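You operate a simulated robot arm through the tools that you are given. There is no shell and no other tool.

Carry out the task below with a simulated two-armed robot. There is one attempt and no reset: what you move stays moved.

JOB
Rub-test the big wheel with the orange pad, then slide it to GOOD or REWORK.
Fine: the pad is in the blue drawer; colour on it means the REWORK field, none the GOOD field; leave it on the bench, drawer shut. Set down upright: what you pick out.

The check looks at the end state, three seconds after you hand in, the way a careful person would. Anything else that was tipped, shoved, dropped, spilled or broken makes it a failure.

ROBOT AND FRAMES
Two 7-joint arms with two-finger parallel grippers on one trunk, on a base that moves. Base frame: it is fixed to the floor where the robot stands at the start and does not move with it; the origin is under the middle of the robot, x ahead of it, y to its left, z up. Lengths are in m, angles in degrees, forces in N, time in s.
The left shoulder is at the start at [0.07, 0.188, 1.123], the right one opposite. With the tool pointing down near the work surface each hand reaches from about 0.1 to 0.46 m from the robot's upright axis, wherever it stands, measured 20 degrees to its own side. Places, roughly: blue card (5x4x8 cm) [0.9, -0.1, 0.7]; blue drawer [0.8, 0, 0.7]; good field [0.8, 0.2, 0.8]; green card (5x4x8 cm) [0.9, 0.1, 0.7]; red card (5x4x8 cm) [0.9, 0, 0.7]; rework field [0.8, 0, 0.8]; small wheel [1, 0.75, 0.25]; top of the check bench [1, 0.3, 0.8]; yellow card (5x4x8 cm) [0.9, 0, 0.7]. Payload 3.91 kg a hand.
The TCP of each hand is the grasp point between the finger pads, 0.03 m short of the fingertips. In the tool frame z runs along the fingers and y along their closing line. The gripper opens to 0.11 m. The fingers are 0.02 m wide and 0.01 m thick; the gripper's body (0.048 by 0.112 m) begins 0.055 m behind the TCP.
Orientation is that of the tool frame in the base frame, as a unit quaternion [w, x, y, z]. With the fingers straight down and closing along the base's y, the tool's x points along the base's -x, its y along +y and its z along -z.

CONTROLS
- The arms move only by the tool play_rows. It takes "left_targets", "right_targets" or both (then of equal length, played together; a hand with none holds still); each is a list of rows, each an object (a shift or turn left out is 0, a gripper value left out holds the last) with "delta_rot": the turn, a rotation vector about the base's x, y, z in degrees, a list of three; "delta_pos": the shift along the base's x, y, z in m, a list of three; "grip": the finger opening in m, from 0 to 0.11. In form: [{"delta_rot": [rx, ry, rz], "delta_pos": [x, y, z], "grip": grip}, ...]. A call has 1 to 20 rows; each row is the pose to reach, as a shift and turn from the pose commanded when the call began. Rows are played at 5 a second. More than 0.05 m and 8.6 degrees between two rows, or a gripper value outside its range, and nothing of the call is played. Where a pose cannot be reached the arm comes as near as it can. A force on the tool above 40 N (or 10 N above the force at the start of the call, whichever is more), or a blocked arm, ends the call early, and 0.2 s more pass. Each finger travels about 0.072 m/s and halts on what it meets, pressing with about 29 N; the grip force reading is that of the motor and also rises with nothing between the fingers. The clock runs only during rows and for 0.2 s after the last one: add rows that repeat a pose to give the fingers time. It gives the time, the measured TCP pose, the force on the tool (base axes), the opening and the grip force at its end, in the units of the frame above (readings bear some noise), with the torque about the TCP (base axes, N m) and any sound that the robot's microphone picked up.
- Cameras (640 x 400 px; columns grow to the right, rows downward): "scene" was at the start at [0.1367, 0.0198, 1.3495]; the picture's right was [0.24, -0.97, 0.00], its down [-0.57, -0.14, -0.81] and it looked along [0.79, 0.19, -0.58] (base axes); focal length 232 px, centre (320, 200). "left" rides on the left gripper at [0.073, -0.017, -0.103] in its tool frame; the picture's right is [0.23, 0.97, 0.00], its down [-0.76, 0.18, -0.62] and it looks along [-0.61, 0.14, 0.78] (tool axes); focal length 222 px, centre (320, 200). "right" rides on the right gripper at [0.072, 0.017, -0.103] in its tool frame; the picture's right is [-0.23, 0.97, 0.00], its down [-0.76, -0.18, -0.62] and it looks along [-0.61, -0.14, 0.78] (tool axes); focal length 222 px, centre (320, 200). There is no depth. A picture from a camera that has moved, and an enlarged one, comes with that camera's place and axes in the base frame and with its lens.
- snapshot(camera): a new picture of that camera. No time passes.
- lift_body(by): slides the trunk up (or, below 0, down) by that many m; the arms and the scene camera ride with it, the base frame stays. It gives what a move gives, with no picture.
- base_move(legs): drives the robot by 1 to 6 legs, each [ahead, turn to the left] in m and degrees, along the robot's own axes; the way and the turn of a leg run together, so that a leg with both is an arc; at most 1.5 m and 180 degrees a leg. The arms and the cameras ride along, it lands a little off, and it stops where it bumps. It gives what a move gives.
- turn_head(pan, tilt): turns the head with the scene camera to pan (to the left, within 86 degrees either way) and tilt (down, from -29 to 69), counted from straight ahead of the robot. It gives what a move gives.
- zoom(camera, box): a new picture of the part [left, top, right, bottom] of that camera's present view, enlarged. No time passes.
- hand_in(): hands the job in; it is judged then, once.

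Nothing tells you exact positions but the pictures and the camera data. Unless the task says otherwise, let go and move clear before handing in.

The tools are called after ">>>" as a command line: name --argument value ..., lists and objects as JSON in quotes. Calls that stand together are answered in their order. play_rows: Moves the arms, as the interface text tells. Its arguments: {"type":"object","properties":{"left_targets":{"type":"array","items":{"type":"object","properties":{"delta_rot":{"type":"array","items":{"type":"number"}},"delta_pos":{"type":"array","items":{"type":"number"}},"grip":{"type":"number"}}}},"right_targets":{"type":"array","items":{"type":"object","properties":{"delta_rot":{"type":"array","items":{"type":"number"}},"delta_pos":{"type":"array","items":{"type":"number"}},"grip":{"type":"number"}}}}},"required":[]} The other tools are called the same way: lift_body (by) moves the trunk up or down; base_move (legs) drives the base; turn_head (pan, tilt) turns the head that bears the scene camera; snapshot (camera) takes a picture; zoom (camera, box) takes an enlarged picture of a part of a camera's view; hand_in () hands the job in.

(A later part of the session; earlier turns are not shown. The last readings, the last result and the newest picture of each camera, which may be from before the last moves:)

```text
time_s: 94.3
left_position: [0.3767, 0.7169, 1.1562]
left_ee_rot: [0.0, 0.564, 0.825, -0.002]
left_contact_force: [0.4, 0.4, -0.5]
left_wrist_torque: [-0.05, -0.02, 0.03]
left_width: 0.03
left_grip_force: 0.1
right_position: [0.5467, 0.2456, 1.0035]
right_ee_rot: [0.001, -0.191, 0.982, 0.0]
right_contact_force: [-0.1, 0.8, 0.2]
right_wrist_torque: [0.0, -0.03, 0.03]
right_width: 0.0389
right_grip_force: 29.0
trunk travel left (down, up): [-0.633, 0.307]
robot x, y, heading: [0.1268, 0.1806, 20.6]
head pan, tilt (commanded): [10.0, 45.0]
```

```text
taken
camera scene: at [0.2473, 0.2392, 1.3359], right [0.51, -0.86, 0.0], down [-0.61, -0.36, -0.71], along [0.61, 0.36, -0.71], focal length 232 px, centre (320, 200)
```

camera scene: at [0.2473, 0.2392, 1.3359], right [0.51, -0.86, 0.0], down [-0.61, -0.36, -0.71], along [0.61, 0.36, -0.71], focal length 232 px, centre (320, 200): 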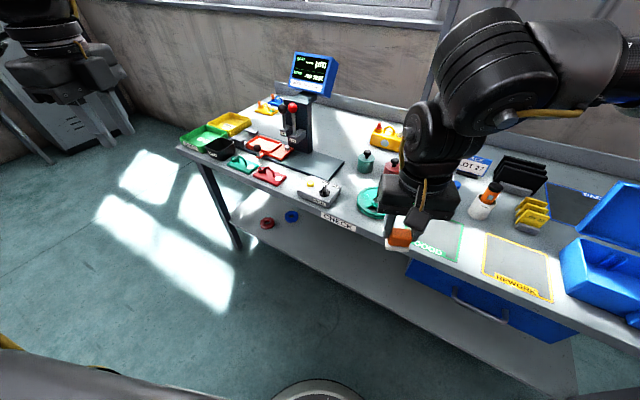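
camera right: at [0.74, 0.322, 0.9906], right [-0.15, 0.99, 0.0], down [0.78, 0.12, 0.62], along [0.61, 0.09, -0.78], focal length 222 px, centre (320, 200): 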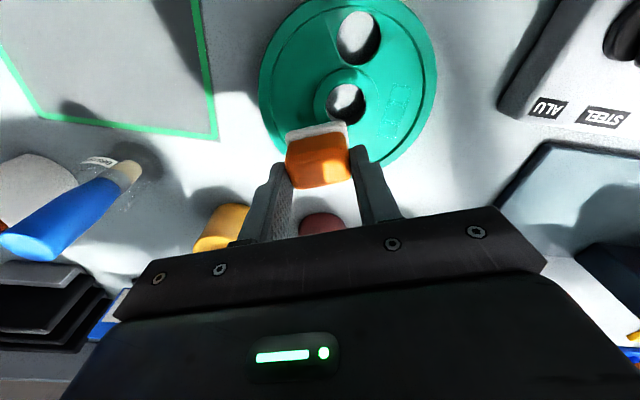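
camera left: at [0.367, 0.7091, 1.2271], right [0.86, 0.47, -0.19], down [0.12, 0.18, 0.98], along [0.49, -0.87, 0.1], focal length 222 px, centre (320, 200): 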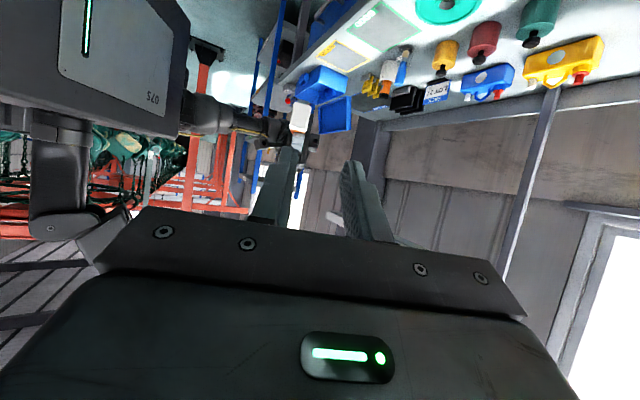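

Both hands are upright again and the pad is still held. I'll drive to about [0.41, 0.32] heading 40° so the right hand comes over the free spot left of the wheel.

>>> base_move --legs '[[0, 5.7], [0.316, 0], [0, 13.5]]'

>>> turn_head --pan -20 --tilt 55

>>> snapshot --camera "scene"

>>> snapshot --camera "right"

```text
time_s: 97.8
left_position: [0.4773, 0.913, 1.1544]
left_ee_rot: [0.001, 0.42, 0.908, -0.001]
left_contact_force: [-0.3, 0.1, -0.4]
left_wrist_torque: [-0.04, 0.01, -0.01]
left_width: 0.03
left_grip_force: 0.2
right_position: [0.7918, 0.5231, 1.0034]
right_ee_rot: [0.001, -0.351, 0.937, 0.001]
right_contact_force: [-0.6, -0.2, -0.4]
right_wrist_torque: [0.0, -0.03, 0.0]
right_width: 0.039
right_grip_force: 29.2
trunk travel left (down, up): [-0.633, 0.307]
robot x, y, heading: [0.4173, 0.3236, 39.9]
head pan, tilt (commanded): [10.0, 45.0]
```

```text
time_s: 98.8
left_position: [0.4776, 0.9127, 1.1549]
left_ee_rot: [0.001, 0.419, 0.908, -0.001]
left_contact_force: [0.4, -1.0, 0.5]
left_wrist_torque: [-0.04, -0.03, -0.03]
left_width: 0.03
left_grip_force: 0.0
right_position: [0.7925, 0.5225, 1.004]
right_ee_rot: [0.001, -0.351, 0.936, 0.0]
right_contact_force: [-0.3, -0.5, -0.7]
right_wrist_torque: [-0.02, -0.06, 0.01]
right_width: 0.0387
right_grip_force: 29.0
trunk travel left (down, up): [-0.633, 0.307]
robot x, y, heading: [0.423, 0.3235, 39.7]
head pan, tilt (commanded): [-20.0, 55.0]
```

```text
taken
camera scene: at [0.5262, 0.3802, 1.3225], right [0.34, -0.94, 0.0], down [-0.77, -0.28, -0.57], along [0.54, 0.2, -0.82], focal length 232 px, centre (320, 200)
```

scene: 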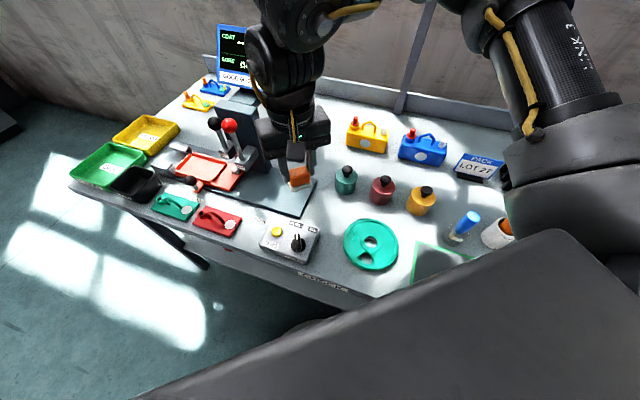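

```text
taken
camera right: at [0.7267, 0.4875, 1.1067], right [-0.47, 0.88, 0.0], down [0.69, 0.37, 0.62], along [0.55, 0.29, -0.78], focal length 222 px, centre (320, 200)
```

right: 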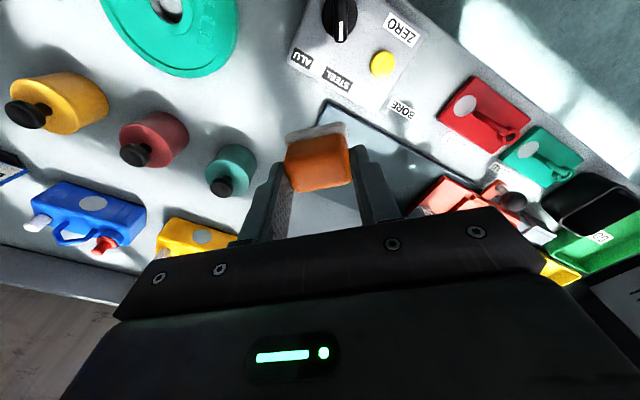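

I see a clear patch of bench at about [0.823, 0.463], between wheel, METAL box, plate and teal bottle. I'll move the pad above it and lower.

>>> play_rows --right_targets '[{"delta_pos": [0.015, -0.03, 0]}, {"delta_pos": [0.0305, -0.0595, 0]}, {"delta_pos": [0.0305, -0.0595, -0.04]}, {"delta_pos": [0.0305, -0.0595, -0.08]}, {"delta_pos": [0.0305, -0.0595, -0.115]}, {"delta_pos": [0.0305, -0.0595, -0.135]}, {"delta_pos": [0.0305, -0.0595, -0.135]}]'

>>> snapshot --camera "right"

>>> zoom --camera "scene" --box '[240, 130, 420, 280]'

```text
time_s: 100.4
left_position: [0.4767, 0.9129, 1.155]
left_ee_rot: [0.002, 0.42, 0.908, -0.001]
left_contact_force: [0.1, -0.3, 1.0]
left_wrist_torque: [0.0, -0.01, -0.03]
left_width: 0.0301
left_grip_force: 0.0
right_position: [0.8234, 0.4615, 0.8694]
right_ee_rot: [0.002, -0.351, 0.936, 0.0]
right_contact_force: [1.3, -0.2, -0.6]
right_wrist_torque: [0.0, 0.01, -0.02]
right_width: 0.0391
right_grip_force: 28.8
trunk travel left (down, up): [-0.633, 0.307]
robot x, y, heading: [0.4185, 0.3253, 40.0]
head pan, tilt (commanded): [-20.0, 55.0]
```

```text
taken
camera right: at [0.758, 0.4268, 0.9719], right [-0.47, 0.88, 0.0], down [0.69, 0.37, 0.62], along [0.55, 0.29, -0.78], focal length 222 px, centre (320, 200)
```

right: 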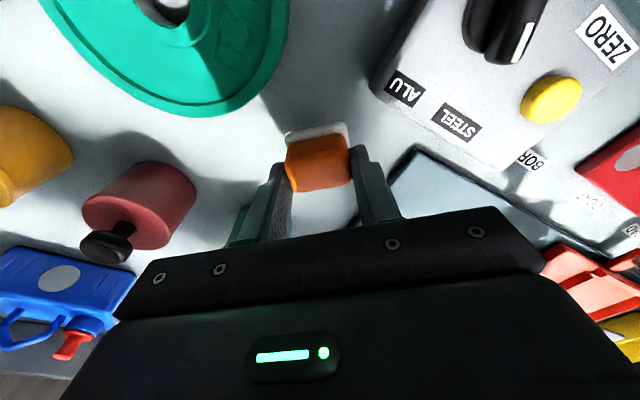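

```text
2.67 times, centred on (330, 205) of scene
camera zoom: at [0.5257, 0.3797, 1.3225], right [0.34, -0.94, 0.0], down [-0.77, -0.28, -0.57], along [0.54, 0.2, -0.82], focal length 620 px, centre (293, 187)
```

zoom: 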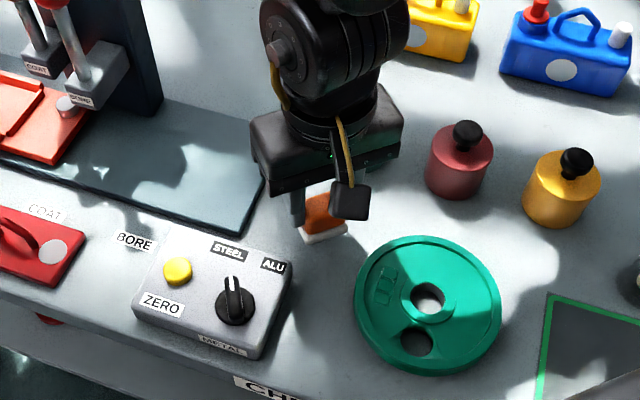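

The pad hovers about 2 cm over free bench. Lowering gently to find contact.

>>> play_rows --right_targets '[{"delta_pos": [0, 0, -0.006]}, {"delta_pos": [0, 0, -0.011]}, {"delta_pos": [0, 0, -0.015]}, {"delta_pos": [0, 0, -0.018]}, {"delta_pos": [0, 0, -0.018]}]'

```text
time_s: 101.6
left_position: [0.4764, 0.9137, 1.155]
left_ee_rot: [0.001, 0.419, 0.908, -0.002]
left_contact_force: [-0.3, -0.3, -0.4]
left_wrist_torque: [-0.01, 0.0, 0.0]
left_width: 0.0299
left_grip_force: 0.1
right_position: [0.8235, 0.463, 0.8507]
right_ee_rot: [0.001, -0.351, 0.936, 0.0]
right_contact_force: [1.2, 0.2, 4.4]
right_wrist_torque: [-0.03, -0.02, -0.03]
right_width: 0.0388
right_grip_force: 28.8
trunk travel left (down, up): [-0.633, 0.307]
robot x, y, heading: [0.4184, 0.3234, 39.8]
head pan, tilt (commanded): [-20.0, 55.0]
```

The pad touches the bench (4 N). I'll open the fingers and raise straight up.

>>> play_rows --right_targets '[{"grip": 0.045}, {"grip": 0.055}, {"grip": 0.065}, {"grip": 0.065}, {"delta_pos": [0, 0, 0.02], "grip": 0.065}, {"delta_pos": [0, 0, 0.05]}, {"delta_pos": [0, 0, 0.09]}, {"delta_pos": [0, 0, 0.13]}, {"delta_pos": [0, 0, 0.16]}, {"delta_pos": [0, 0, 0.16]}]'

>>> snapshot --camera "right"

>>> zoom --camera "scene" --box '[240, 130, 420, 280]'

```text
time_s: 103.8
left_position: [0.4779, 0.9137, 1.1551]
left_ee_rot: [0.001, 0.419, 0.908, -0.001]
left_contact_force: [0.1, 0.0, 0.6]
left_wrist_torque: [-0.02, 0.01, -0.02]
left_width: 0.0301
left_grip_force: 0.0
right_position: [0.8257, 0.4636, 1.0115]
right_ee_rot: [0.0, -0.351, 0.936, 0.0]
right_contact_force: [-0.3, 0.2, 0.0]
right_wrist_torque: [0.05, 0.01, 0.02]
right_width: 0.065
right_grip_force: 0.1
trunk travel left (down, up): [-0.633, 0.307]
robot x, y, heading: [0.4145, 0.3245, 40.0]
head pan, tilt (commanded): [-20.0, 55.0]
```

```text
taken
camera right: at [0.7594, 0.4286, 1.1134], right [-0.47, 0.88, 0.0], down [0.69, 0.37, 0.62], along [0.55, 0.29, -0.78], focal length 222 px, centre (320, 200)
```

right: 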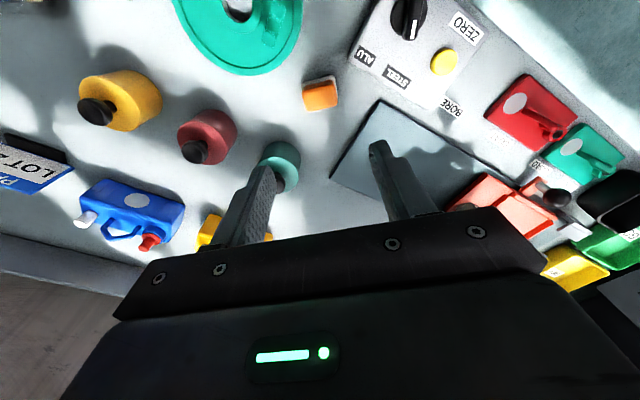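

```text
2.67 times, centred on (330, 205) of scene
camera zoom: at [0.5264, 0.3804, 1.3224], right [0.34, -0.94, 0.0], down [-0.77, -0.28, -0.57], along [0.54, 0.19, -0.82], focal length 620 px, centre (293, 187)
```

zoom: 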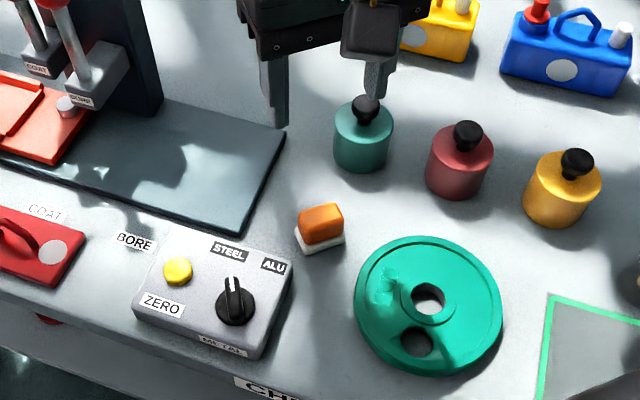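

The orange pad now stands upright on the bench. Next I reposition to about [0.40, 0.20] heading 20° to slide the wheel to GOOD with the right hand.

>>> base_move --legs '[[0, 43], [-0.126, 0], [0, -63]]'

>>> turn_head --pan -10 --tilt 55

>>> snapshot --camera "scene"

>>> snapshot --camera "right"

```text
time_s: 109.8
left_position: [0.6537, 0.7344, 1.1543]
left_ee_rot: [0.001, 0.568, 0.823, -0.002]
left_contact_force: [-0.5, 0.2, 0.9]
left_wrist_torque: [0.01, 0.0, 0.01]
left_width: 0.0299
left_grip_force: 0.0
right_position: [0.8325, 0.1947, 1.0103]
right_ee_rot: [0.001, -0.187, 0.982, 0.001]
right_contact_force: [0.7, 0.5, -0.6]
right_wrist_torque: [-0.02, -0.01, 0.03]
right_width: 0.0647
right_grip_force: 0.1
trunk travel left (down, up): [-0.633, 0.307]
robot x, y, heading: [0.4023, 0.1972, 20.5]
head pan, tilt (commanded): [-20.0, 55.0]
```

```text
time_s: 110.5
left_position: [0.6548, 0.7353, 1.1559]
left_ee_rot: [0.001, 0.568, 0.823, -0.001]
left_contact_force: [-0.2, -0.2, -0.7]
left_wrist_torque: [-0.01, -0.01, 0.02]
left_width: 0.0298
left_grip_force: 0.0
right_position: [0.8305, 0.1946, 1.011]
right_ee_rot: [0.002, -0.187, 0.982, 0.0]
right_contact_force: [0.3, 0.4, 0.2]
right_wrist_torque: [-0.02, -0.02, 0.02]
right_width: 0.0654
right_grip_force: 0.0
trunk travel left (down, up): [-0.633, 0.307]
robot x, y, heading: [0.4052, 0.2014, 20.3]
head pan, tilt (commanded): [-10.0, 55.0]
```

```text
taken
camera scene: at [0.5218, 0.2289, 1.3225], right [0.18, -0.98, 0.0], down [-0.81, -0.15, -0.57], along [0.56, 0.1, -0.82], focal length 232 px, centre (320, 200)
```

scene: 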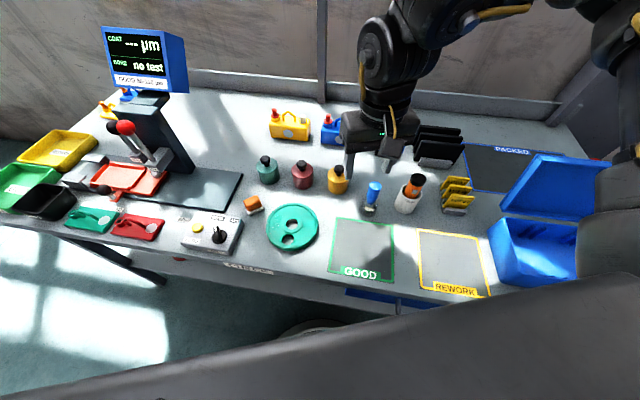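

```text
taken
camera right: at [0.7583, 0.1834, 1.1131], right [-0.15, 0.99, 0.0], down [0.77, 0.11, 0.62], along [0.62, 0.09, -0.78], focal length 222 px, centre (320, 200)
```

right: 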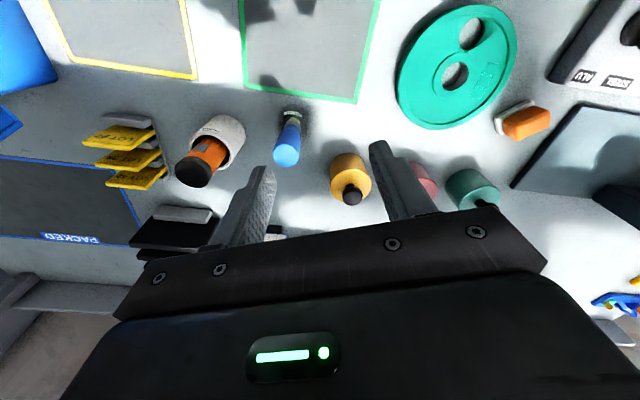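

>>> zoom --camera "scene" --box '[240, 180, 420, 300]'

>>> zoom --camera "right" --box '[220, 0, 520, 180]'

```text
3.33 times, centred on (330, 240) of scene
camera zoom: at [0.5218, 0.2289, 1.3225], right [0.18, -0.98, 0.0], down [-0.81, -0.15, -0.57], along [0.56, 0.1, -0.82], focal length 775 px, centre (287, 67)
```

zoom: 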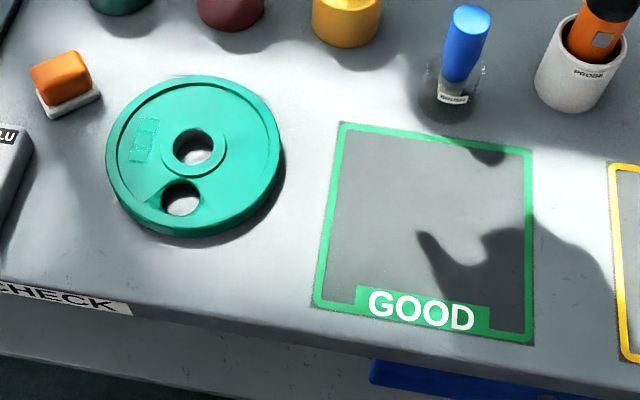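

```text
2.13 times, centred on (370, 90) of right
camera zoom: at [0.7583, 0.1834, 1.1131], right [-0.15, 0.99, 0.0], down [0.77, 0.11, 0.62], along [0.62, 0.09, -0.78], focal length 474 px, centre (213, 435)
```

zoom: 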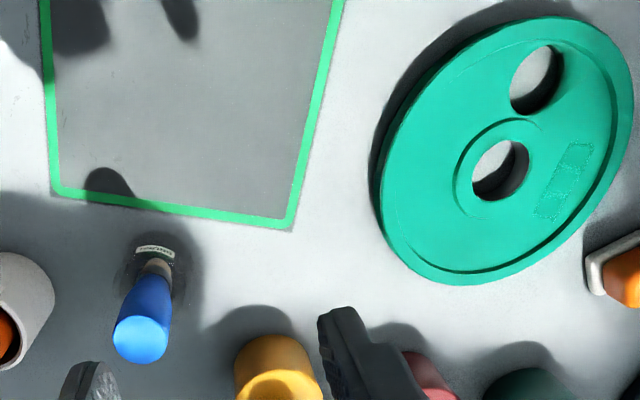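

The wheel's hub hole is at about [0.785, 0.347] and the GOOD field centre at [0.765, 0.169]. I'll close the right fingers and go above the hub hole.

>>> play_rows --right_targets '[{"delta_pos": [-0.0114, 0.038, 0], "grip": 0.03}, {"delta_pos": [-0.0228, 0.0762, 0], "grip": 0.0}, {"delta_pos": [-0.0342, 0.1143, 0]}, {"delta_pos": [-0.0455, 0.1524, 0]}, {"delta_pos": [-0.0455, 0.1524, -0.04]}, {"delta_pos": [-0.0455, 0.1524, -0.08]}, {"delta_pos": [-0.0455, 0.1524, -0.12]}, {"delta_pos": [-0.0455, 0.1524, -0.135]}, {"delta_pos": [-0.0455, 0.1524, -0.135]}]'

>>> snapshot --camera "right"

>>> zoom --camera "scene" --box '[240, 160, 360, 260]'

```text
time_s: 112.5
left_position: [0.6539, 0.7342, 1.1535]
left_ee_rot: [0.001, 0.568, 0.823, -0.002]
left_contact_force: [0.4, 1.2, 0.7]
left_wrist_torque: [0.0, -0.03, 0.03]
left_width: 0.0301
left_grip_force: 0.0
right_position: [0.7852, 0.3479, 0.8742]
right_ee_rot: [0.001, -0.187, 0.982, -0.001]
right_contact_force: [0.0, -0.9, 0.4]
right_wrist_torque: [-0.01, 0.01, -0.03]
right_width: 0.0
right_grip_force: 28.7
trunk travel left (down, up): [-0.633, 0.307]
robot x, y, heading: [0.4017, 0.1997, 20.2]
head pan, tilt (commanded): [-10.0, 55.0]
```

```text
taken
camera right: at [0.7128, 0.3369, 0.9781], right [-0.15, 0.99, 0.0], down [0.77, 0.11, 0.62], along [0.62, 0.09, -0.78], focal length 222 px, centre (320, 200)
```

right: 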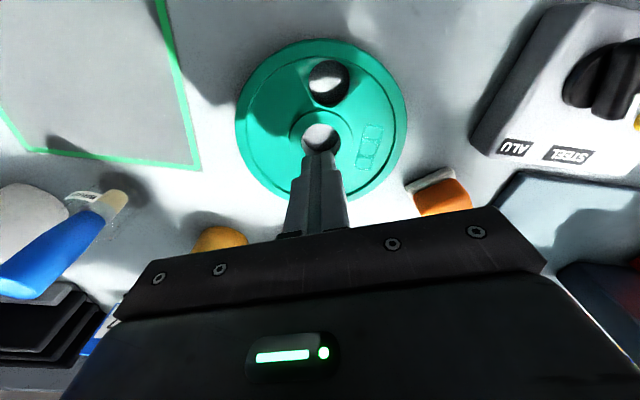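

```text
4.00 times, centred on (300, 210) of scene
camera zoom: at [0.5213, 0.2296, 1.3225], right [0.18, -0.98, 0.0], down [-0.81, -0.15, -0.57], along [0.56, 0.1, -0.82], focal length 930 px, centre (400, 160)
```

zoom: 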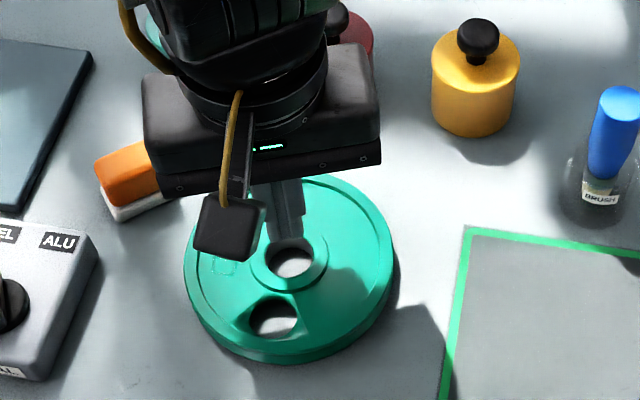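

>>> zoom --camera "right" --box '[270, 90, 370, 170]'

```text
5.00 times, centred on (320, 130) of right
camera zoom: at [0.7128, 0.3369, 0.9781], right [-0.15, 0.99, 0.0], down [0.77, 0.11, 0.62], along [0.62, 0.09, -0.78], focal length 1111 px, centre (320, 550)
```

zoom: 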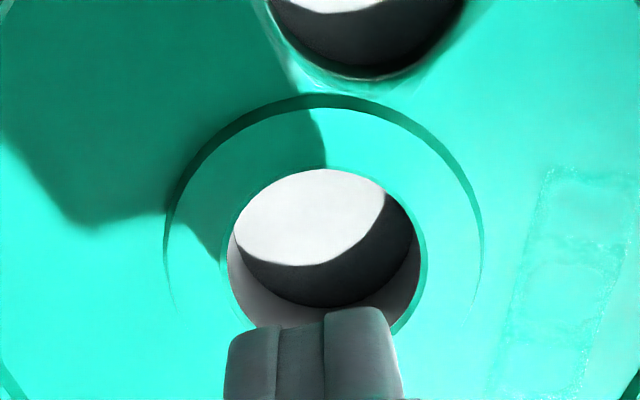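

The hub hole is only a hair wider than two closed fingers, so I'll instead slide the wheel by cradling its rim between two spread fingers, pushing from its left side with the left hand. First I raise the right hand clear.

>>> play_rows --right_targets '[{"delta_pos": [0, 0, 0.04]}, {"delta_pos": [0, 0, 0.08]}, {"delta_pos": [0, -0.02, 0.12]}, {"delta_pos": [0.003, -0.05, 0.15]}, {"delta_pos": [0.006, -0.08, 0.16]}, {"delta_pos": [0.006, -0.104, 0.16]}, {"delta_pos": [0.006, -0.104, 0.16]}]'

>>> base_move --legs '[[0, 70], [-0.1, 0], [0, -90]]'

>>> turn_head --pan 15 --tilt 52

>>> snapshot --camera "scene"

>>> snapshot --camera "left"

```text
time_s: 114.1
left_position: [0.6541, 0.7355, 1.1558]
left_ee_rot: [0.003, 0.568, 0.823, -0.002]
left_contact_force: [0.1, 0.5, 0.3]
left_wrist_torque: [-0.01, -0.03, 0.01]
left_width: 0.0301
left_grip_force: 0.0
right_position: [0.7906, 0.2439, 1.0335]
right_ee_rot: [0.001, -0.186, 0.982, -0.001]
right_contact_force: [-0.1, 0.6, -0.1]
right_wrist_torque: [0.0, -0.02, -0.02]
right_width: 0.0003
right_grip_force: 29.2
trunk travel left (down, up): [-0.633, 0.307]
robot x, y, heading: [0.3995, 0.1977, 20.3]
head pan, tilt (commanded): [-10.0, 55.0]
```

```text
time_s: 122.1
left_position: [0.8147, 0.5253, 1.1551]
left_ee_rot: [0.0, 0.694, 0.719, -0.001]
left_contact_force: [-0.3, -0.1, 0.3]
left_wrist_torque: [0.02, 0.03, -0.03]
left_width: 0.0298
left_grip_force: 0.0
right_position: [0.7861, 0.0158, 1.0354]
right_ee_rot: [0.001, -0.024, 1.0, 0.0]
right_contact_force: [-0.1, 0.8, 0.7]
right_wrist_torque: [0.01, 0.04, 0.0]
right_width: 0.0002
right_grip_force: 28.9
trunk travel left (down, up): [-0.633, 0.307]
robot x, y, heading: [0.4012, 0.0981, 1.5]
head pan, tilt (commanded): [-10.0, 55.0]
```

```text
time_s: 123.0
left_position: [0.8155, 0.5253, 1.1547]
left_ee_rot: [0.0, 0.695, 0.719, -0.002]
left_contact_force: [-1.1, 0.0, -0.2]
left_wrist_torque: [-0.02, 0.02, 0.0]
left_width: 0.0299
left_grip_force: 0.0
right_position: [0.7866, 0.0161, 1.0338]
right_ee_rot: [0.001, -0.023, 1.0, 0.001]
right_contact_force: [0.3, 0.9, -0.2]
right_wrist_torque: [0.01, 0.0, -0.02]
right_width: 0.0
right_grip_force: 29.3
trunk travel left (down, up): [-0.633, 0.307]
robot x, y, heading: [0.4014, 0.0998, 1.7]
head pan, tilt (commanded): [15.0, 52.0]
```

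```text
taken
camera scene: at [0.5277, 0.1215, 1.3263], right [0.28, -0.96, 0.0], down [-0.76, -0.22, -0.62], along [0.59, 0.17, -0.79], focal length 232 px, centre (320, 200)
```

scene: 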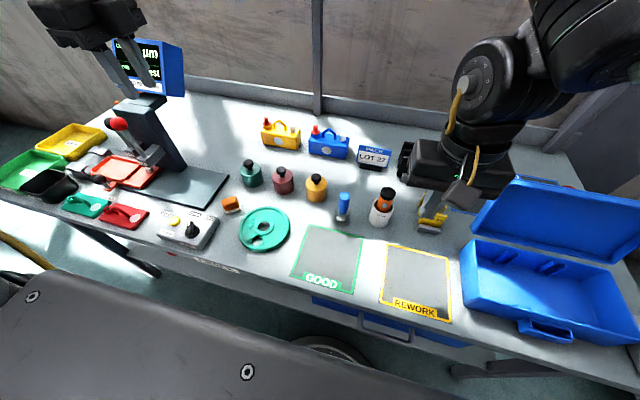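

```text
taken
camera left: at [0.797, 0.5971, 1.2582], right [0.97, 0.26, 0.0], down [0.21, -0.75, 0.63], along [0.16, -0.6, -0.78], focal length 222 px, centre (320, 200)
```

left: 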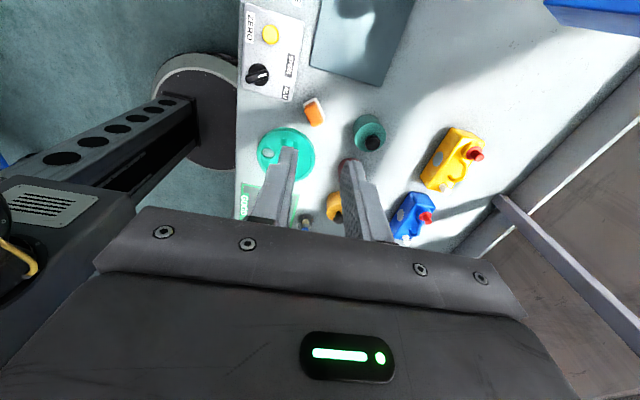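

The robot stands at [0.40, 0.10] heading ~2°, left hand at yaw −88° with its fingers closing along x. I'll spread the left fingers to 0.10 and go above the start point just behind (left of) the wheel.

>>> play_rows --left_targets '[{"delta_pos": [-0.007, -0.03, -0.025], "grip": 0.06}, {"delta_pos": [-0.014, -0.06, -0.05], "grip": 0.1}, {"delta_pos": [-0.021, -0.09, -0.075]}, {"delta_pos": [-0.0285, -0.12, -0.1]}, {"delta_pos": [-0.0285, -0.12, -0.145]}, {"delta_pos": [-0.0285, -0.12, -0.19]}, {"delta_pos": [-0.0285, -0.12, -0.235]}, {"delta_pos": [-0.0285, -0.12, -0.255]}, {"delta_pos": [-0.0285, -0.12, -0.255]}]'

>>> snapshot --camera "left"

>>> snapshot --camera "scene"

```text
time_s: 125.0
left_position: [0.7875, 0.4034, 0.9002]
left_ee_rot: [0.001, 0.694, 0.72, -0.001]
left_contact_force: [0.4, 0.6, 0.0]
left_wrist_torque: [-0.01, 0.03, 0.0]
left_width: 0.0998
left_grip_force: 0.1
right_position: [0.7852, 0.0159, 1.0344]
right_ee_rot: [0.001, -0.024, 1.0, 0.0]
right_contact_force: [0.1, 0.2, -0.1]
right_wrist_torque: [0.01, -0.01, 0.02]
right_width: 0.0
right_grip_force: 29.5
trunk travel left (down, up): [-0.633, 0.307]
robot x, y, heading: [0.4018, 0.0993, 1.6]
head pan, tilt (commanded): [15.0, 52.0]
```

```text
taken
camera left: at [0.7705, 0.4761, 1.004], right [0.97, 0.26, 0.0], down [0.2, -0.75, 0.63], along [0.16, -0.6, -0.78], focal length 222 px, centre (320, 200)
```

left: 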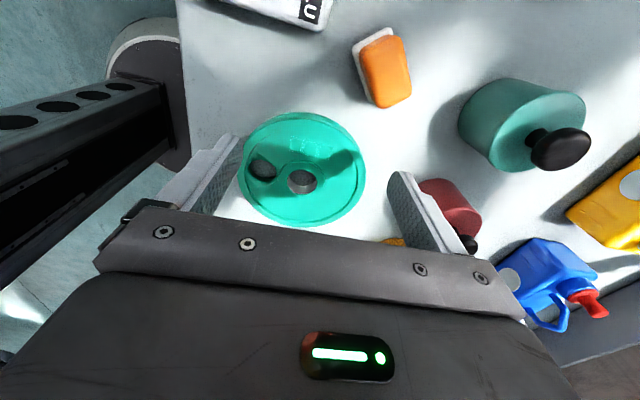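

```text
taken
camera scene: at [0.5275, 0.1211, 1.3264], right [0.28, -0.96, 0.0], down [-0.76, -0.22, -0.62], along [0.59, 0.18, -0.79], focal length 232 px, centre (320, 200)
```

scene: 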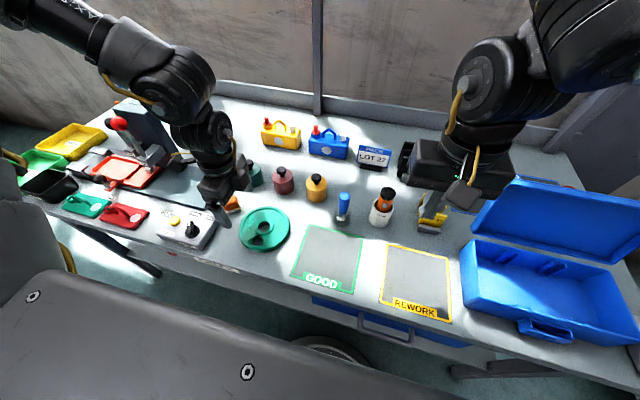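

The fingers straddle the wheel's left side with clearance to the pad and bottles. I'll lower until the fingertips are about 5 mm above the bench.

>>> play_rows --left_targets '[{"delta_pos": [-0.001, 0.001, -0.02]}, {"delta_pos": [-0.001, 0.001, -0.04]}, {"delta_pos": [-0.001, 0.001, -0.055]}, {"delta_pos": [-0.001, 0.001, -0.066]}, {"delta_pos": [-0.001, 0.001, -0.066]}]'

>>> snapshot --camera "left"

>>> zoom --camera "scene" --box '[160, 150, 340, 290]'

```text
time_s: 126.2
left_position: [0.7868, 0.4042, 0.834]
left_ee_rot: [0.001, 0.694, 0.72, -0.001]
left_contact_force: [-0.3, -0.1, 0.8]
left_wrist_torque: [0.01, -0.02, -0.01]
left_width: 0.1001
left_grip_force: 0.0
right_position: [0.7849, 0.015, 1.034]
right_ee_rot: [0.001, -0.023, 1.0, 0.0]
right_contact_force: [-0.5, -0.1, 0.7]
right_wrist_torque: [0.02, 0.0, -0.01]
right_width: 0.0002
right_grip_force: 29.1
trunk travel left (down, up): [-0.633, 0.307]
robot x, y, heading: [0.4025, 0.1013, 1.5]
head pan, tilt (commanded): [15.0, 52.0]
```

```text
taken
camera left: at [0.7683, 0.4764, 0.9375], right [0.97, 0.26, 0.0], down [0.2, -0.75, 0.63], along [0.16, -0.6, -0.78], focal length 222 px, centre (320, 200)
```

left: 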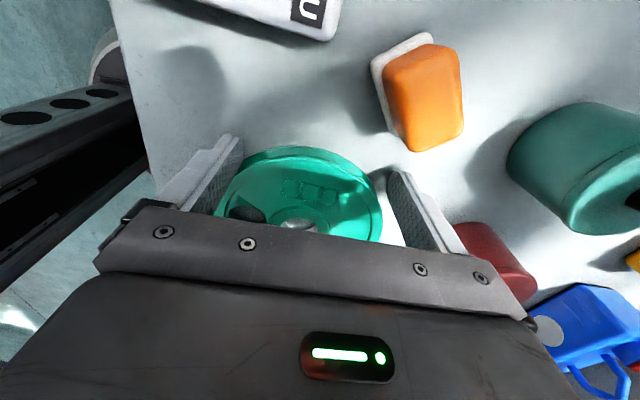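

```text
2.86 times, centred on (250, 220) of scene
camera zoom: at [0.5275, 0.1213, 1.3263], right [0.28, -0.96, 0.0], down [-0.76, -0.22, -0.62], along [0.59, 0.18, -0.79], focal length 664 px, centre (520, 143)
```

zoom: 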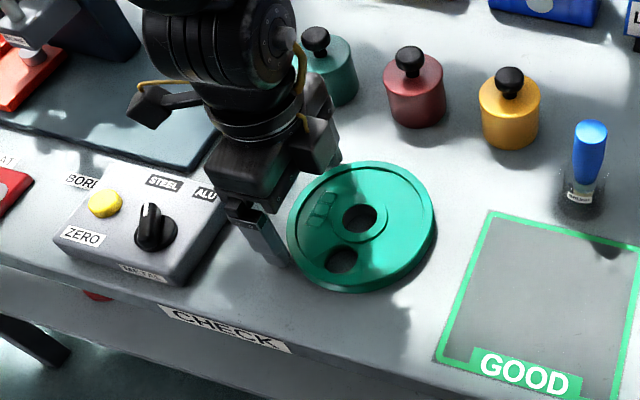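

The cradle is set with no contact yet. I'll slide the wheel the first 10 cm toward GOOD, slowly.

>>> play_rows --left_targets '[{"delta_pos": [-0.001, -0.008, 0]}, {"delta_pos": [-0.002, -0.018, 0]}, {"delta_pos": [-0.003, -0.03, 0]}, {"delta_pos": [-0.0045, -0.042, 0]}, {"delta_pos": [-0.006, -0.054, 0]}, {"delta_pos": [-0.0075, -0.066, 0]}, {"delta_pos": [-0.009, -0.078, 0]}, {"delta_pos": [-0.0105, -0.09, 0]}, {"delta_pos": [-0.012, -0.1, 0]}, {"delta_pos": [-0.012, -0.1, 0]}]'

>>> zoom --camera "scene" --box '[200, 150, 400, 300]'

>>> snapshot --camera "left"

```text
time_s: 128.4
left_position: [0.7718, 0.3491, 0.8606]
left_ee_rot: [0.001, 0.695, 0.719, -0.002]
left_contact_force: [0.4, 0.0, -0.5]
left_wrist_torque: [0.04, 0.0, 0.0]
left_width: 0.0996
left_grip_force: 0.0
left hand out of reach, approached as far as the arm can: row 5, 6, 7, 8, 9, 10
right_position: [0.7854, 0.0161, 1.0354]
right_ee_rot: [0.0, -0.024, 1.0, 0.001]
right_contact_force: [0.6, 0.7, 0.2]
right_wrist_torque: [-0.02, 0.04, -0.04]
right_width: 0.0
right_grip_force: 29.1
trunk travel left (down, up): [-0.633, 0.307]
robot x, y, heading: [0.4023, 0.099, 1.4]
head pan, tilt (commanded): [15.0, 52.0]
```

```text
2.67 times, centred on (300, 225) of scene
camera zoom: at [0.5277, 0.1214, 1.3263], right [0.28, -0.96, 0.0], down [-0.76, -0.22, -0.62], along [0.59, 0.18, -0.79], focal length 620 px, centre (373, 133)
```

zoom: 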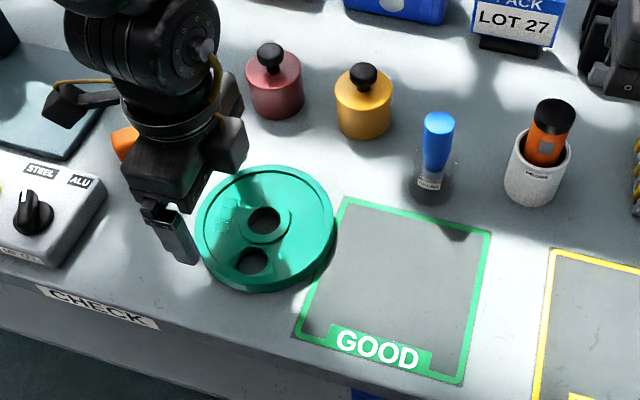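

```text
taken
camera left: at [0.7543, 0.421, 0.9636], right [0.97, 0.26, 0.0], down [0.2, -0.75, 0.63], along [0.16, -0.61, -0.78], focal length 222 px, centre (320, 200)
```

left: 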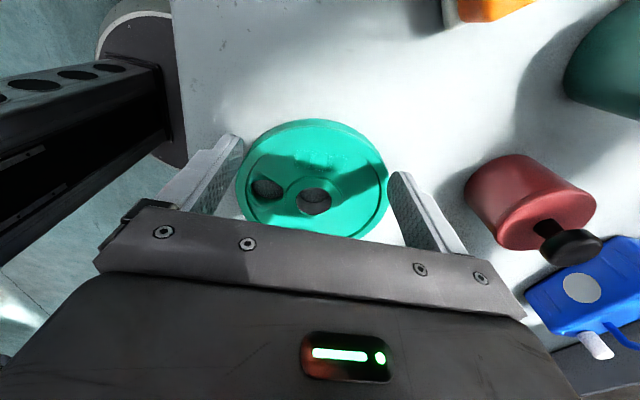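

The wheel slides easily; it has moved about 5 cm before the left arm reached its inward limit and lifted off. I'll raise both hands and shift the robot to the right (to y≈−0.07) so the left hand can finish the push.

>>> play_rows --left_targets '[{"delta_pos": [0, 0.01, 0.03]}, {"delta_pos": [0, 0.02, 0.07]}, {"delta_pos": [0, 0.03, 0.11]}, {"delta_pos": [0, 0.05, 0.15]}, {"delta_pos": [0, 0.07, 0.19]}, {"delta_pos": [0, 0.08, 0.23]}, {"delta_pos": [0, 0.09, 0.26]}, {"delta_pos": [0, 0.09, 0.26]}]' --right_targets '[{"delta_pos": [0, 0, 0.015]}, {"delta_pos": [0, 0, 0.03]}, {"delta_pos": [0, 0, 0.045]}, {"delta_pos": [0, 0, 0.06]}, {"delta_pos": [0, 0, 0.075]}, {"delta_pos": [0, 0, 0.09]}, {"delta_pos": [0, 0, 0.1]}, {"delta_pos": [0, 0, 0.1]}]'

>>> snapshot --camera "scene"

```text
time_s: 130.2
left_position: [0.7729, 0.4392, 1.1198]
left_ee_rot: [0.002, 0.695, 0.719, -0.002]
left_contact_force: [-1.1, -0.2, 0.5]
left_wrist_torque: [-0.01, -0.02, 0.01]
left_width: 0.0998
left_grip_force: 0.0
right_position: [0.7857, 0.0162, 1.1339]
right_ee_rot: [0.0, -0.024, 1.0, -0.001]
right_contact_force: [-0.3, -0.2, 0.0]
right_wrist_torque: [-0.02, 0.03, 0.0]
right_width: 0.0
right_grip_force: 28.6
trunk travel left (down, up): [-0.633, 0.307]
robot x, y, heading: [0.4026, 0.0978, 1.4]
head pan, tilt (commanded): [15.0, 52.0]
```

```text
taken
camera scene: at [0.5285, 0.1218, 1.3262], right [0.28, -0.96, 0.0], down [-0.76, -0.22, -0.61], along [0.59, 0.18, -0.79], focal length 232 px, centre (320, 200)
```

scene: 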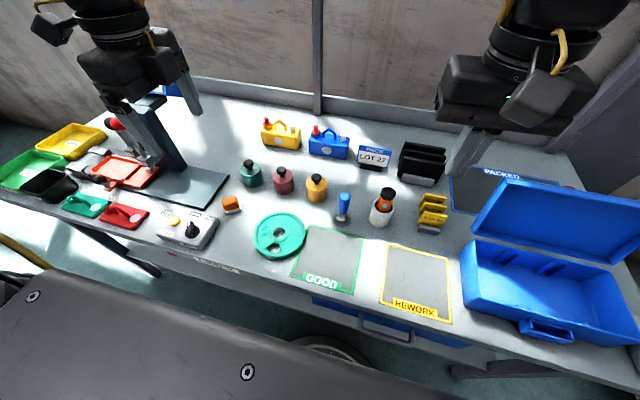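

Wheel, pad and everything else look undisturbed. Now shifting the robot about 17 cm to the right.

>>> base_move --legs '[[0, 88.5], [-0.168, 0], [0, -90]]'

>>> turn_head --pan 25 --tilt 52

>>> snapshot --camera "scene"

>>> zoom --camera "scene" --box '[220, 140, 400, 280]'

```text
time_s: 139.3
left_position: [0.7897, 0.2544, 1.1209]
left_ee_rot: [0.002, 0.712, 0.702, -0.001]
left_contact_force: [0.1, 0.0, 0.0]
left_wrist_torque: [0.06, 0.04, 0.0]
left_width: 0.1
left_grip_force: 0.1
right_position: [0.782, -0.168, 1.1342]
right_ee_rot: [0.001, 0.002, 1.0, 0.0]
right_contact_force: [-0.6, 0.0, 0.8]
right_wrist_torque: [0.03, -0.01, -0.02]
right_width: 0.0001
right_grip_force: 28.7
trunk travel left (down, up): [-0.633, 0.307]
robot x, y, heading: [0.4024, -0.0654, -1.3]
head pan, tilt (commanded): [15.0, 52.0]
```

```text
time_s: 140.0
left_position: [0.7898, 0.2553, 1.1208]
left_ee_rot: [0.001, 0.712, 0.702, -0.001]
left_contact_force: [0.0, 0.1, -0.3]
left_wrist_torque: [0.01, -0.01, -0.02]
left_width: 0.1
left_grip_force: 0.0
right_position: [0.7818, -0.1687, 1.1336]
right_ee_rot: [0.001, 0.001, 1.0, 0.001]
right_contact_force: [0.2, 0.0, -0.4]
right_wrist_torque: [0.0, 0.01, 0.01]
right_width: 0.0
right_grip_force: 29.3
trunk travel left (down, up): [-0.633, 0.307]
robot x, y, heading: [0.4102, -0.0668, -1.1]
head pan, tilt (commanded): [25.0, 52.0]
```

```text
taken
camera scene: at [0.526, -0.0375, 1.3263], right [0.4, -0.92, 0.0], down [-0.72, -0.32, -0.62], along [0.56, 0.25, -0.79], focal length 232 px, centre (320, 200)
```

scene: 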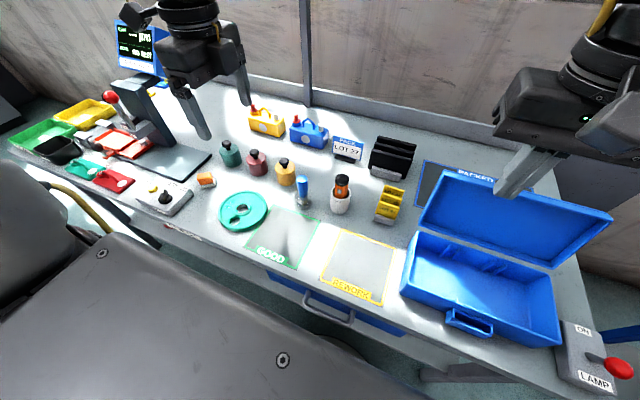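

```text
2.86 times, centred on (310, 210) of scene
camera zoom: at [0.526, -0.0375, 1.3263], right [0.4, -0.92, 0.0], down [-0.72, -0.32, -0.62], along [0.56, 0.25, -0.79], focal length 664 px, centre (349, 171)
```

zoom: 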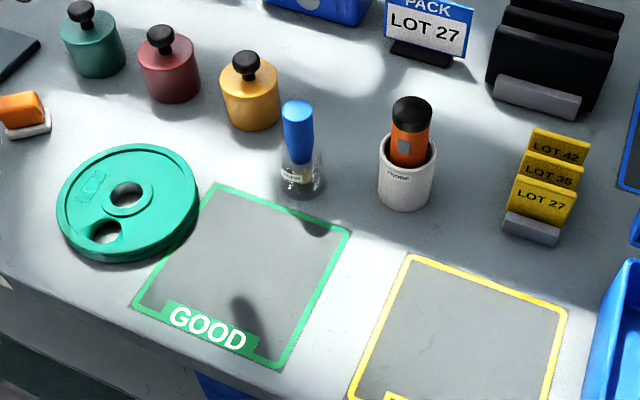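

The wheel now sits at about [0.777, 0.303] and needs to go (−0.012, −0.134). I'll bring the left hand's cradle behind it again.

>>> play_rows --left_targets '[{"delta_pos": [-0.004, 0.04, -0.02]}, {"delta_pos": [-0.008, 0.08, -0.04]}, {"delta_pos": [-0.011, 0.107, -0.06]}, {"delta_pos": [-0.011, 0.107, -0.105]}, {"delta_pos": [-0.011, 0.107, -0.15]}, {"delta_pos": [-0.011, 0.107, -0.195]}, {"delta_pos": [-0.011, 0.107, -0.22]}, {"delta_pos": [-0.011, 0.107, -0.22]}]'

>>> snapshot --camera "left"

>>> zoom --camera "scene" --box '[180, 140, 360, 280]'

```text
time_s: 141.8
left_position: [0.7791, 0.3607, 0.8999]
left_ee_rot: [0.001, 0.713, 0.701, -0.001]
left_contact_force: [0.7, 0.6, -0.3]
left_wrist_torque: [0.0, -0.01, -0.05]
left_width: 0.1001
left_grip_force: 0.0
right_position: [0.7813, -0.1686, 1.1331]
right_ee_rot: [0.001, 0.001, 1.0, 0.0]
right_contact_force: [-0.4, -0.5, 0.8]
right_wrist_torque: [0.02, -0.02, -0.01]
right_width: 0.0002
right_grip_force: 28.9
trunk travel left (down, up): [-0.633, 0.307]
robot x, y, heading: [0.4057, -0.0657, -1.2]
head pan, tilt (commanded): [25.0, 52.0]
```

```text
taken
camera left: at [0.7632, 0.433, 1.0031], right [0.98, 0.21, 0.0], down [0.17, -0.76, 0.63], along [0.13, -0.61, -0.78], focal length 222 px, centre (320, 200)
```

left: 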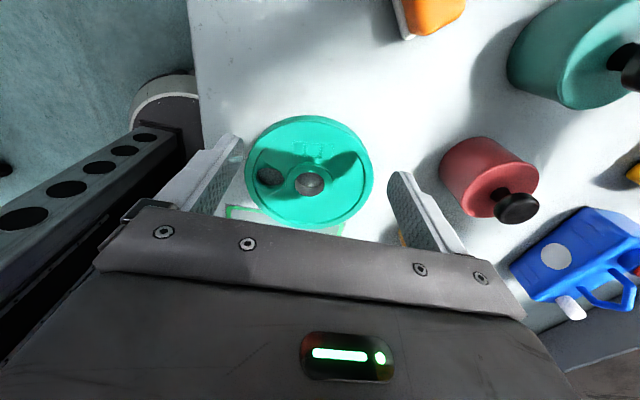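

```text
2.86 times, centred on (270, 210) of scene
camera zoom: at [0.5255, -0.0377, 1.3264], right [0.4, -0.92, 0.0], down [-0.72, -0.32, -0.62], along [0.56, 0.25, -0.79], focal length 664 px, centre (463, 171)
```

zoom: 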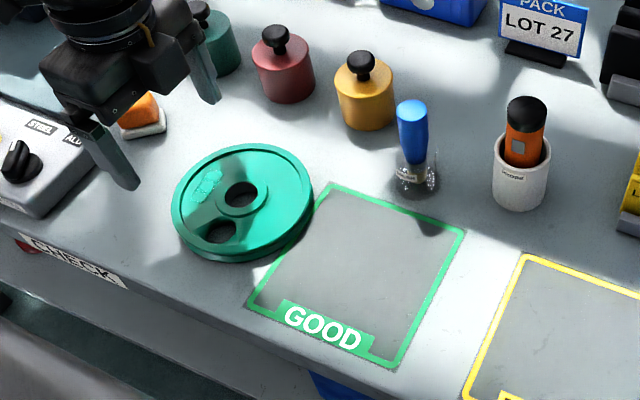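

>>> play_rows --left_targets '[{"delta_pos": [0, 0.003, -0.02]}, {"delta_pos": [0, 0.003, -0.04]}, {"delta_pos": [0, 0.003, -0.055]}, {"delta_pos": [0, 0.003, -0.066]}, {"delta_pos": [0, 0.003, -0.066]}]'

>>> snapshot --camera "left"

```text
time_s: 143.0
left_position: [0.7795, 0.3657, 0.8337]
left_ee_rot: [0.002, 0.712, 0.702, -0.001]
left_contact_force: [0.1, 0.3, -0.7]
left_wrist_torque: [0.01, 0.03, -0.01]
left_width: 0.1001
left_grip_force: 0.0
right_position: [0.7817, -0.1686, 1.1339]
right_ee_rot: [0.001, 0.001, 1.0, 0.0]
right_contact_force: [-0.1, -0.1, -0.6]
right_wrist_torque: [-0.03, 0.02, -0.02]
right_width: 0.0
right_grip_force: 29.4
trunk travel left (down, up): [-0.633, 0.307]
robot x, y, heading: [0.4049, -0.0664, -1.4]
head pan, tilt (commanded): [25.0, 52.0]
```

```text
taken
camera left: at [0.7655, 0.4382, 0.9372], right [0.98, 0.21, 0.0], down [0.17, -0.76, 0.63], along [0.13, -0.61, -0.78], focal length 222 px, centre (320, 200)
```

left: 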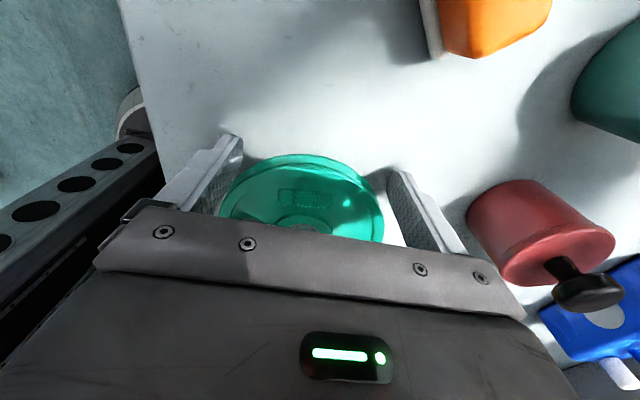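

Cradle in place. Pushing the wheel about 11 cm toward the GOOD field, then I'll measure.

>>> play_rows --left_targets '[{"delta_pos": [-0.001, -0.008, 0]}, {"delta_pos": [-0.002, -0.018, 0]}, {"delta_pos": [-0.003, -0.03, 0]}, {"delta_pos": [-0.004, -0.042, 0]}, {"delta_pos": [-0.005, -0.054, 0]}, {"delta_pos": [-0.006, -0.066, 0]}, {"delta_pos": [-0.007, -0.078, 0]}, {"delta_pos": [-0.008, -0.09, 0]}, {"delta_pos": [-0.009, -0.102, 0]}, {"delta_pos": [-0.01, -0.114, 0]}, {"delta_pos": [-0.0105, -0.12, 0]}, {"delta_pos": [-0.0105, -0.12, 0]}]'

>>> snapshot --camera "scene"

>>> zoom --camera "scene" --box '[180, 140, 360, 280]'

```text
time_s: 145.6
left_position: [0.7676, 0.2443, 0.8332]
left_ee_rot: [0.001, 0.713, 0.701, -0.003]
left_contact_force: [1.0, 3.4, 1.2]
left_wrist_torque: [0.06, -0.06, 0.18]
left_width: 0.1004
left_grip_force: 0.5
right_position: [0.7815, -0.1679, 1.1346]
right_ee_rot: [0.001, 0.002, 1.0, -0.001]
right_contact_force: [-0.1, 0.0, 0.0]
right_wrist_torque: [-0.04, -0.02, 0.01]
right_width: 0.0
right_grip_force: 28.7
trunk travel left (down, up): [-0.633, 0.307]
robot x, y, heading: [0.4056, -0.0691, -1.3]
head pan, tilt (commanded): [25.0, 52.0]
```

```text
taken
camera scene: at [0.5261, -0.0366, 1.3263], right [0.4, -0.92, 0.0], down [-0.72, -0.32, -0.62], along [0.56, 0.25, -0.79], focal length 232 px, centre (320, 200)
```

scene: 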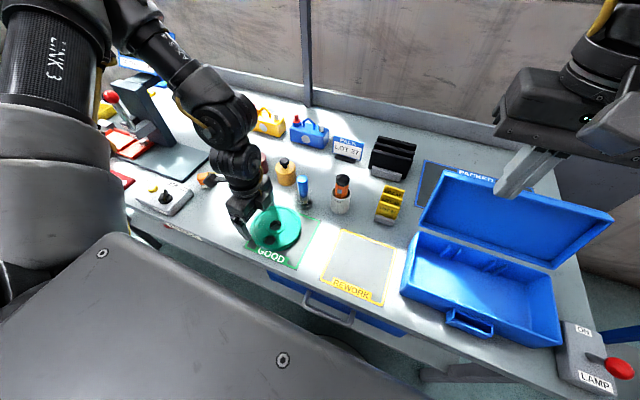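

```text
2.86 times, centred on (270, 210) of scene
camera zoom: at [0.5261, -0.0366, 1.3263], right [0.4, -0.92, 0.0], down [-0.72, -0.32, -0.62], along [0.56, 0.25, -0.79], focal length 664 px, centre (463, 171)
```

zoom: 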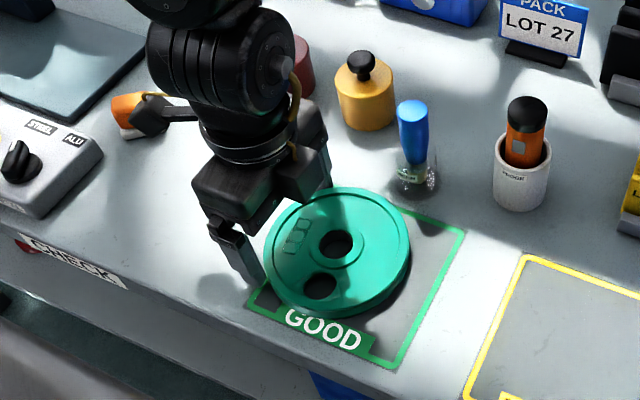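

The wheel is at about [0.767, 0.194] and needs ~2.2 cm more. Pushing the last bit slowly.

>>> play_rows --left_targets '[{"delta_pos": [-0.0005, -0.006, 0]}, {"delta_pos": [-0.001, -0.012, 0]}, {"delta_pos": [-0.0015, -0.018, 0]}, {"delta_pos": [-0.002, -0.022, 0]}, {"delta_pos": [-0.002, -0.022, 0]}]'

>>> zoom --camera "scene" --box '[210, 160, 350, 280]'

>>> snapshot --camera "left"

```text
time_s: 146.8
left_position: [0.7664, 0.2234, 0.8338]
left_ee_rot: [0.002, 0.713, 0.701, -0.002]
left_contact_force: [-0.3, 4.9, 0.6]
left_wrist_torque: [0.15, 0.04, 0.03]
left_width: 0.1013
left_grip_force: 7.6
right_position: [0.7818, -0.1681, 1.1347]
right_ee_rot: [0.001, 0.002, 1.0, -0.002]
right_contact_force: [0.2, 0.6, -1.0]
right_wrist_torque: [-0.02, 0.03, 0.02]
right_width: 0.0002
right_grip_force: 28.9
trunk travel left (down, up): [-0.633, 0.307]
robot x, y, heading: [0.4032, -0.0691, -1.4]
head pan, tilt (commanded): [25.0, 52.0]
```

```text
3.33 times, centred on (280, 220) of scene
camera zoom: at [0.526, -0.0365, 1.3263], right [0.4, -0.92, 0.0], down [-0.72, -0.32, -0.62], along [0.56, 0.25, -0.79], focal length 775 px, centre (453, 133)
```

zoom: 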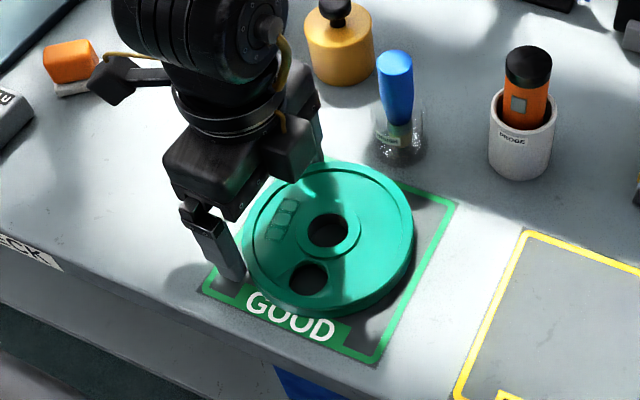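

```text
taken
camera left: at [0.7515, 0.2964, 0.9374], right [0.98, 0.21, 0.0], down [0.17, -0.76, 0.63], along [0.13, -0.61, -0.78], focal length 222 px, centre (320, 200)
```

left: 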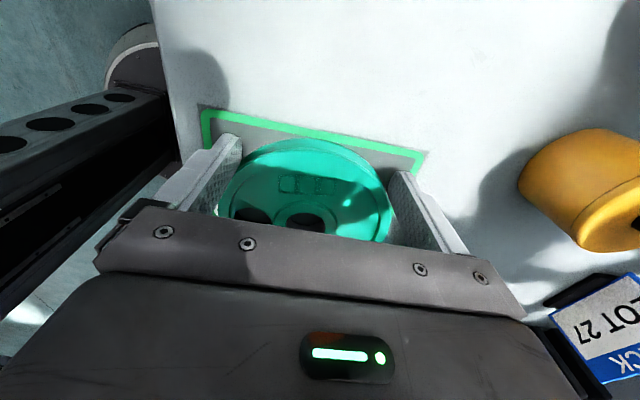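

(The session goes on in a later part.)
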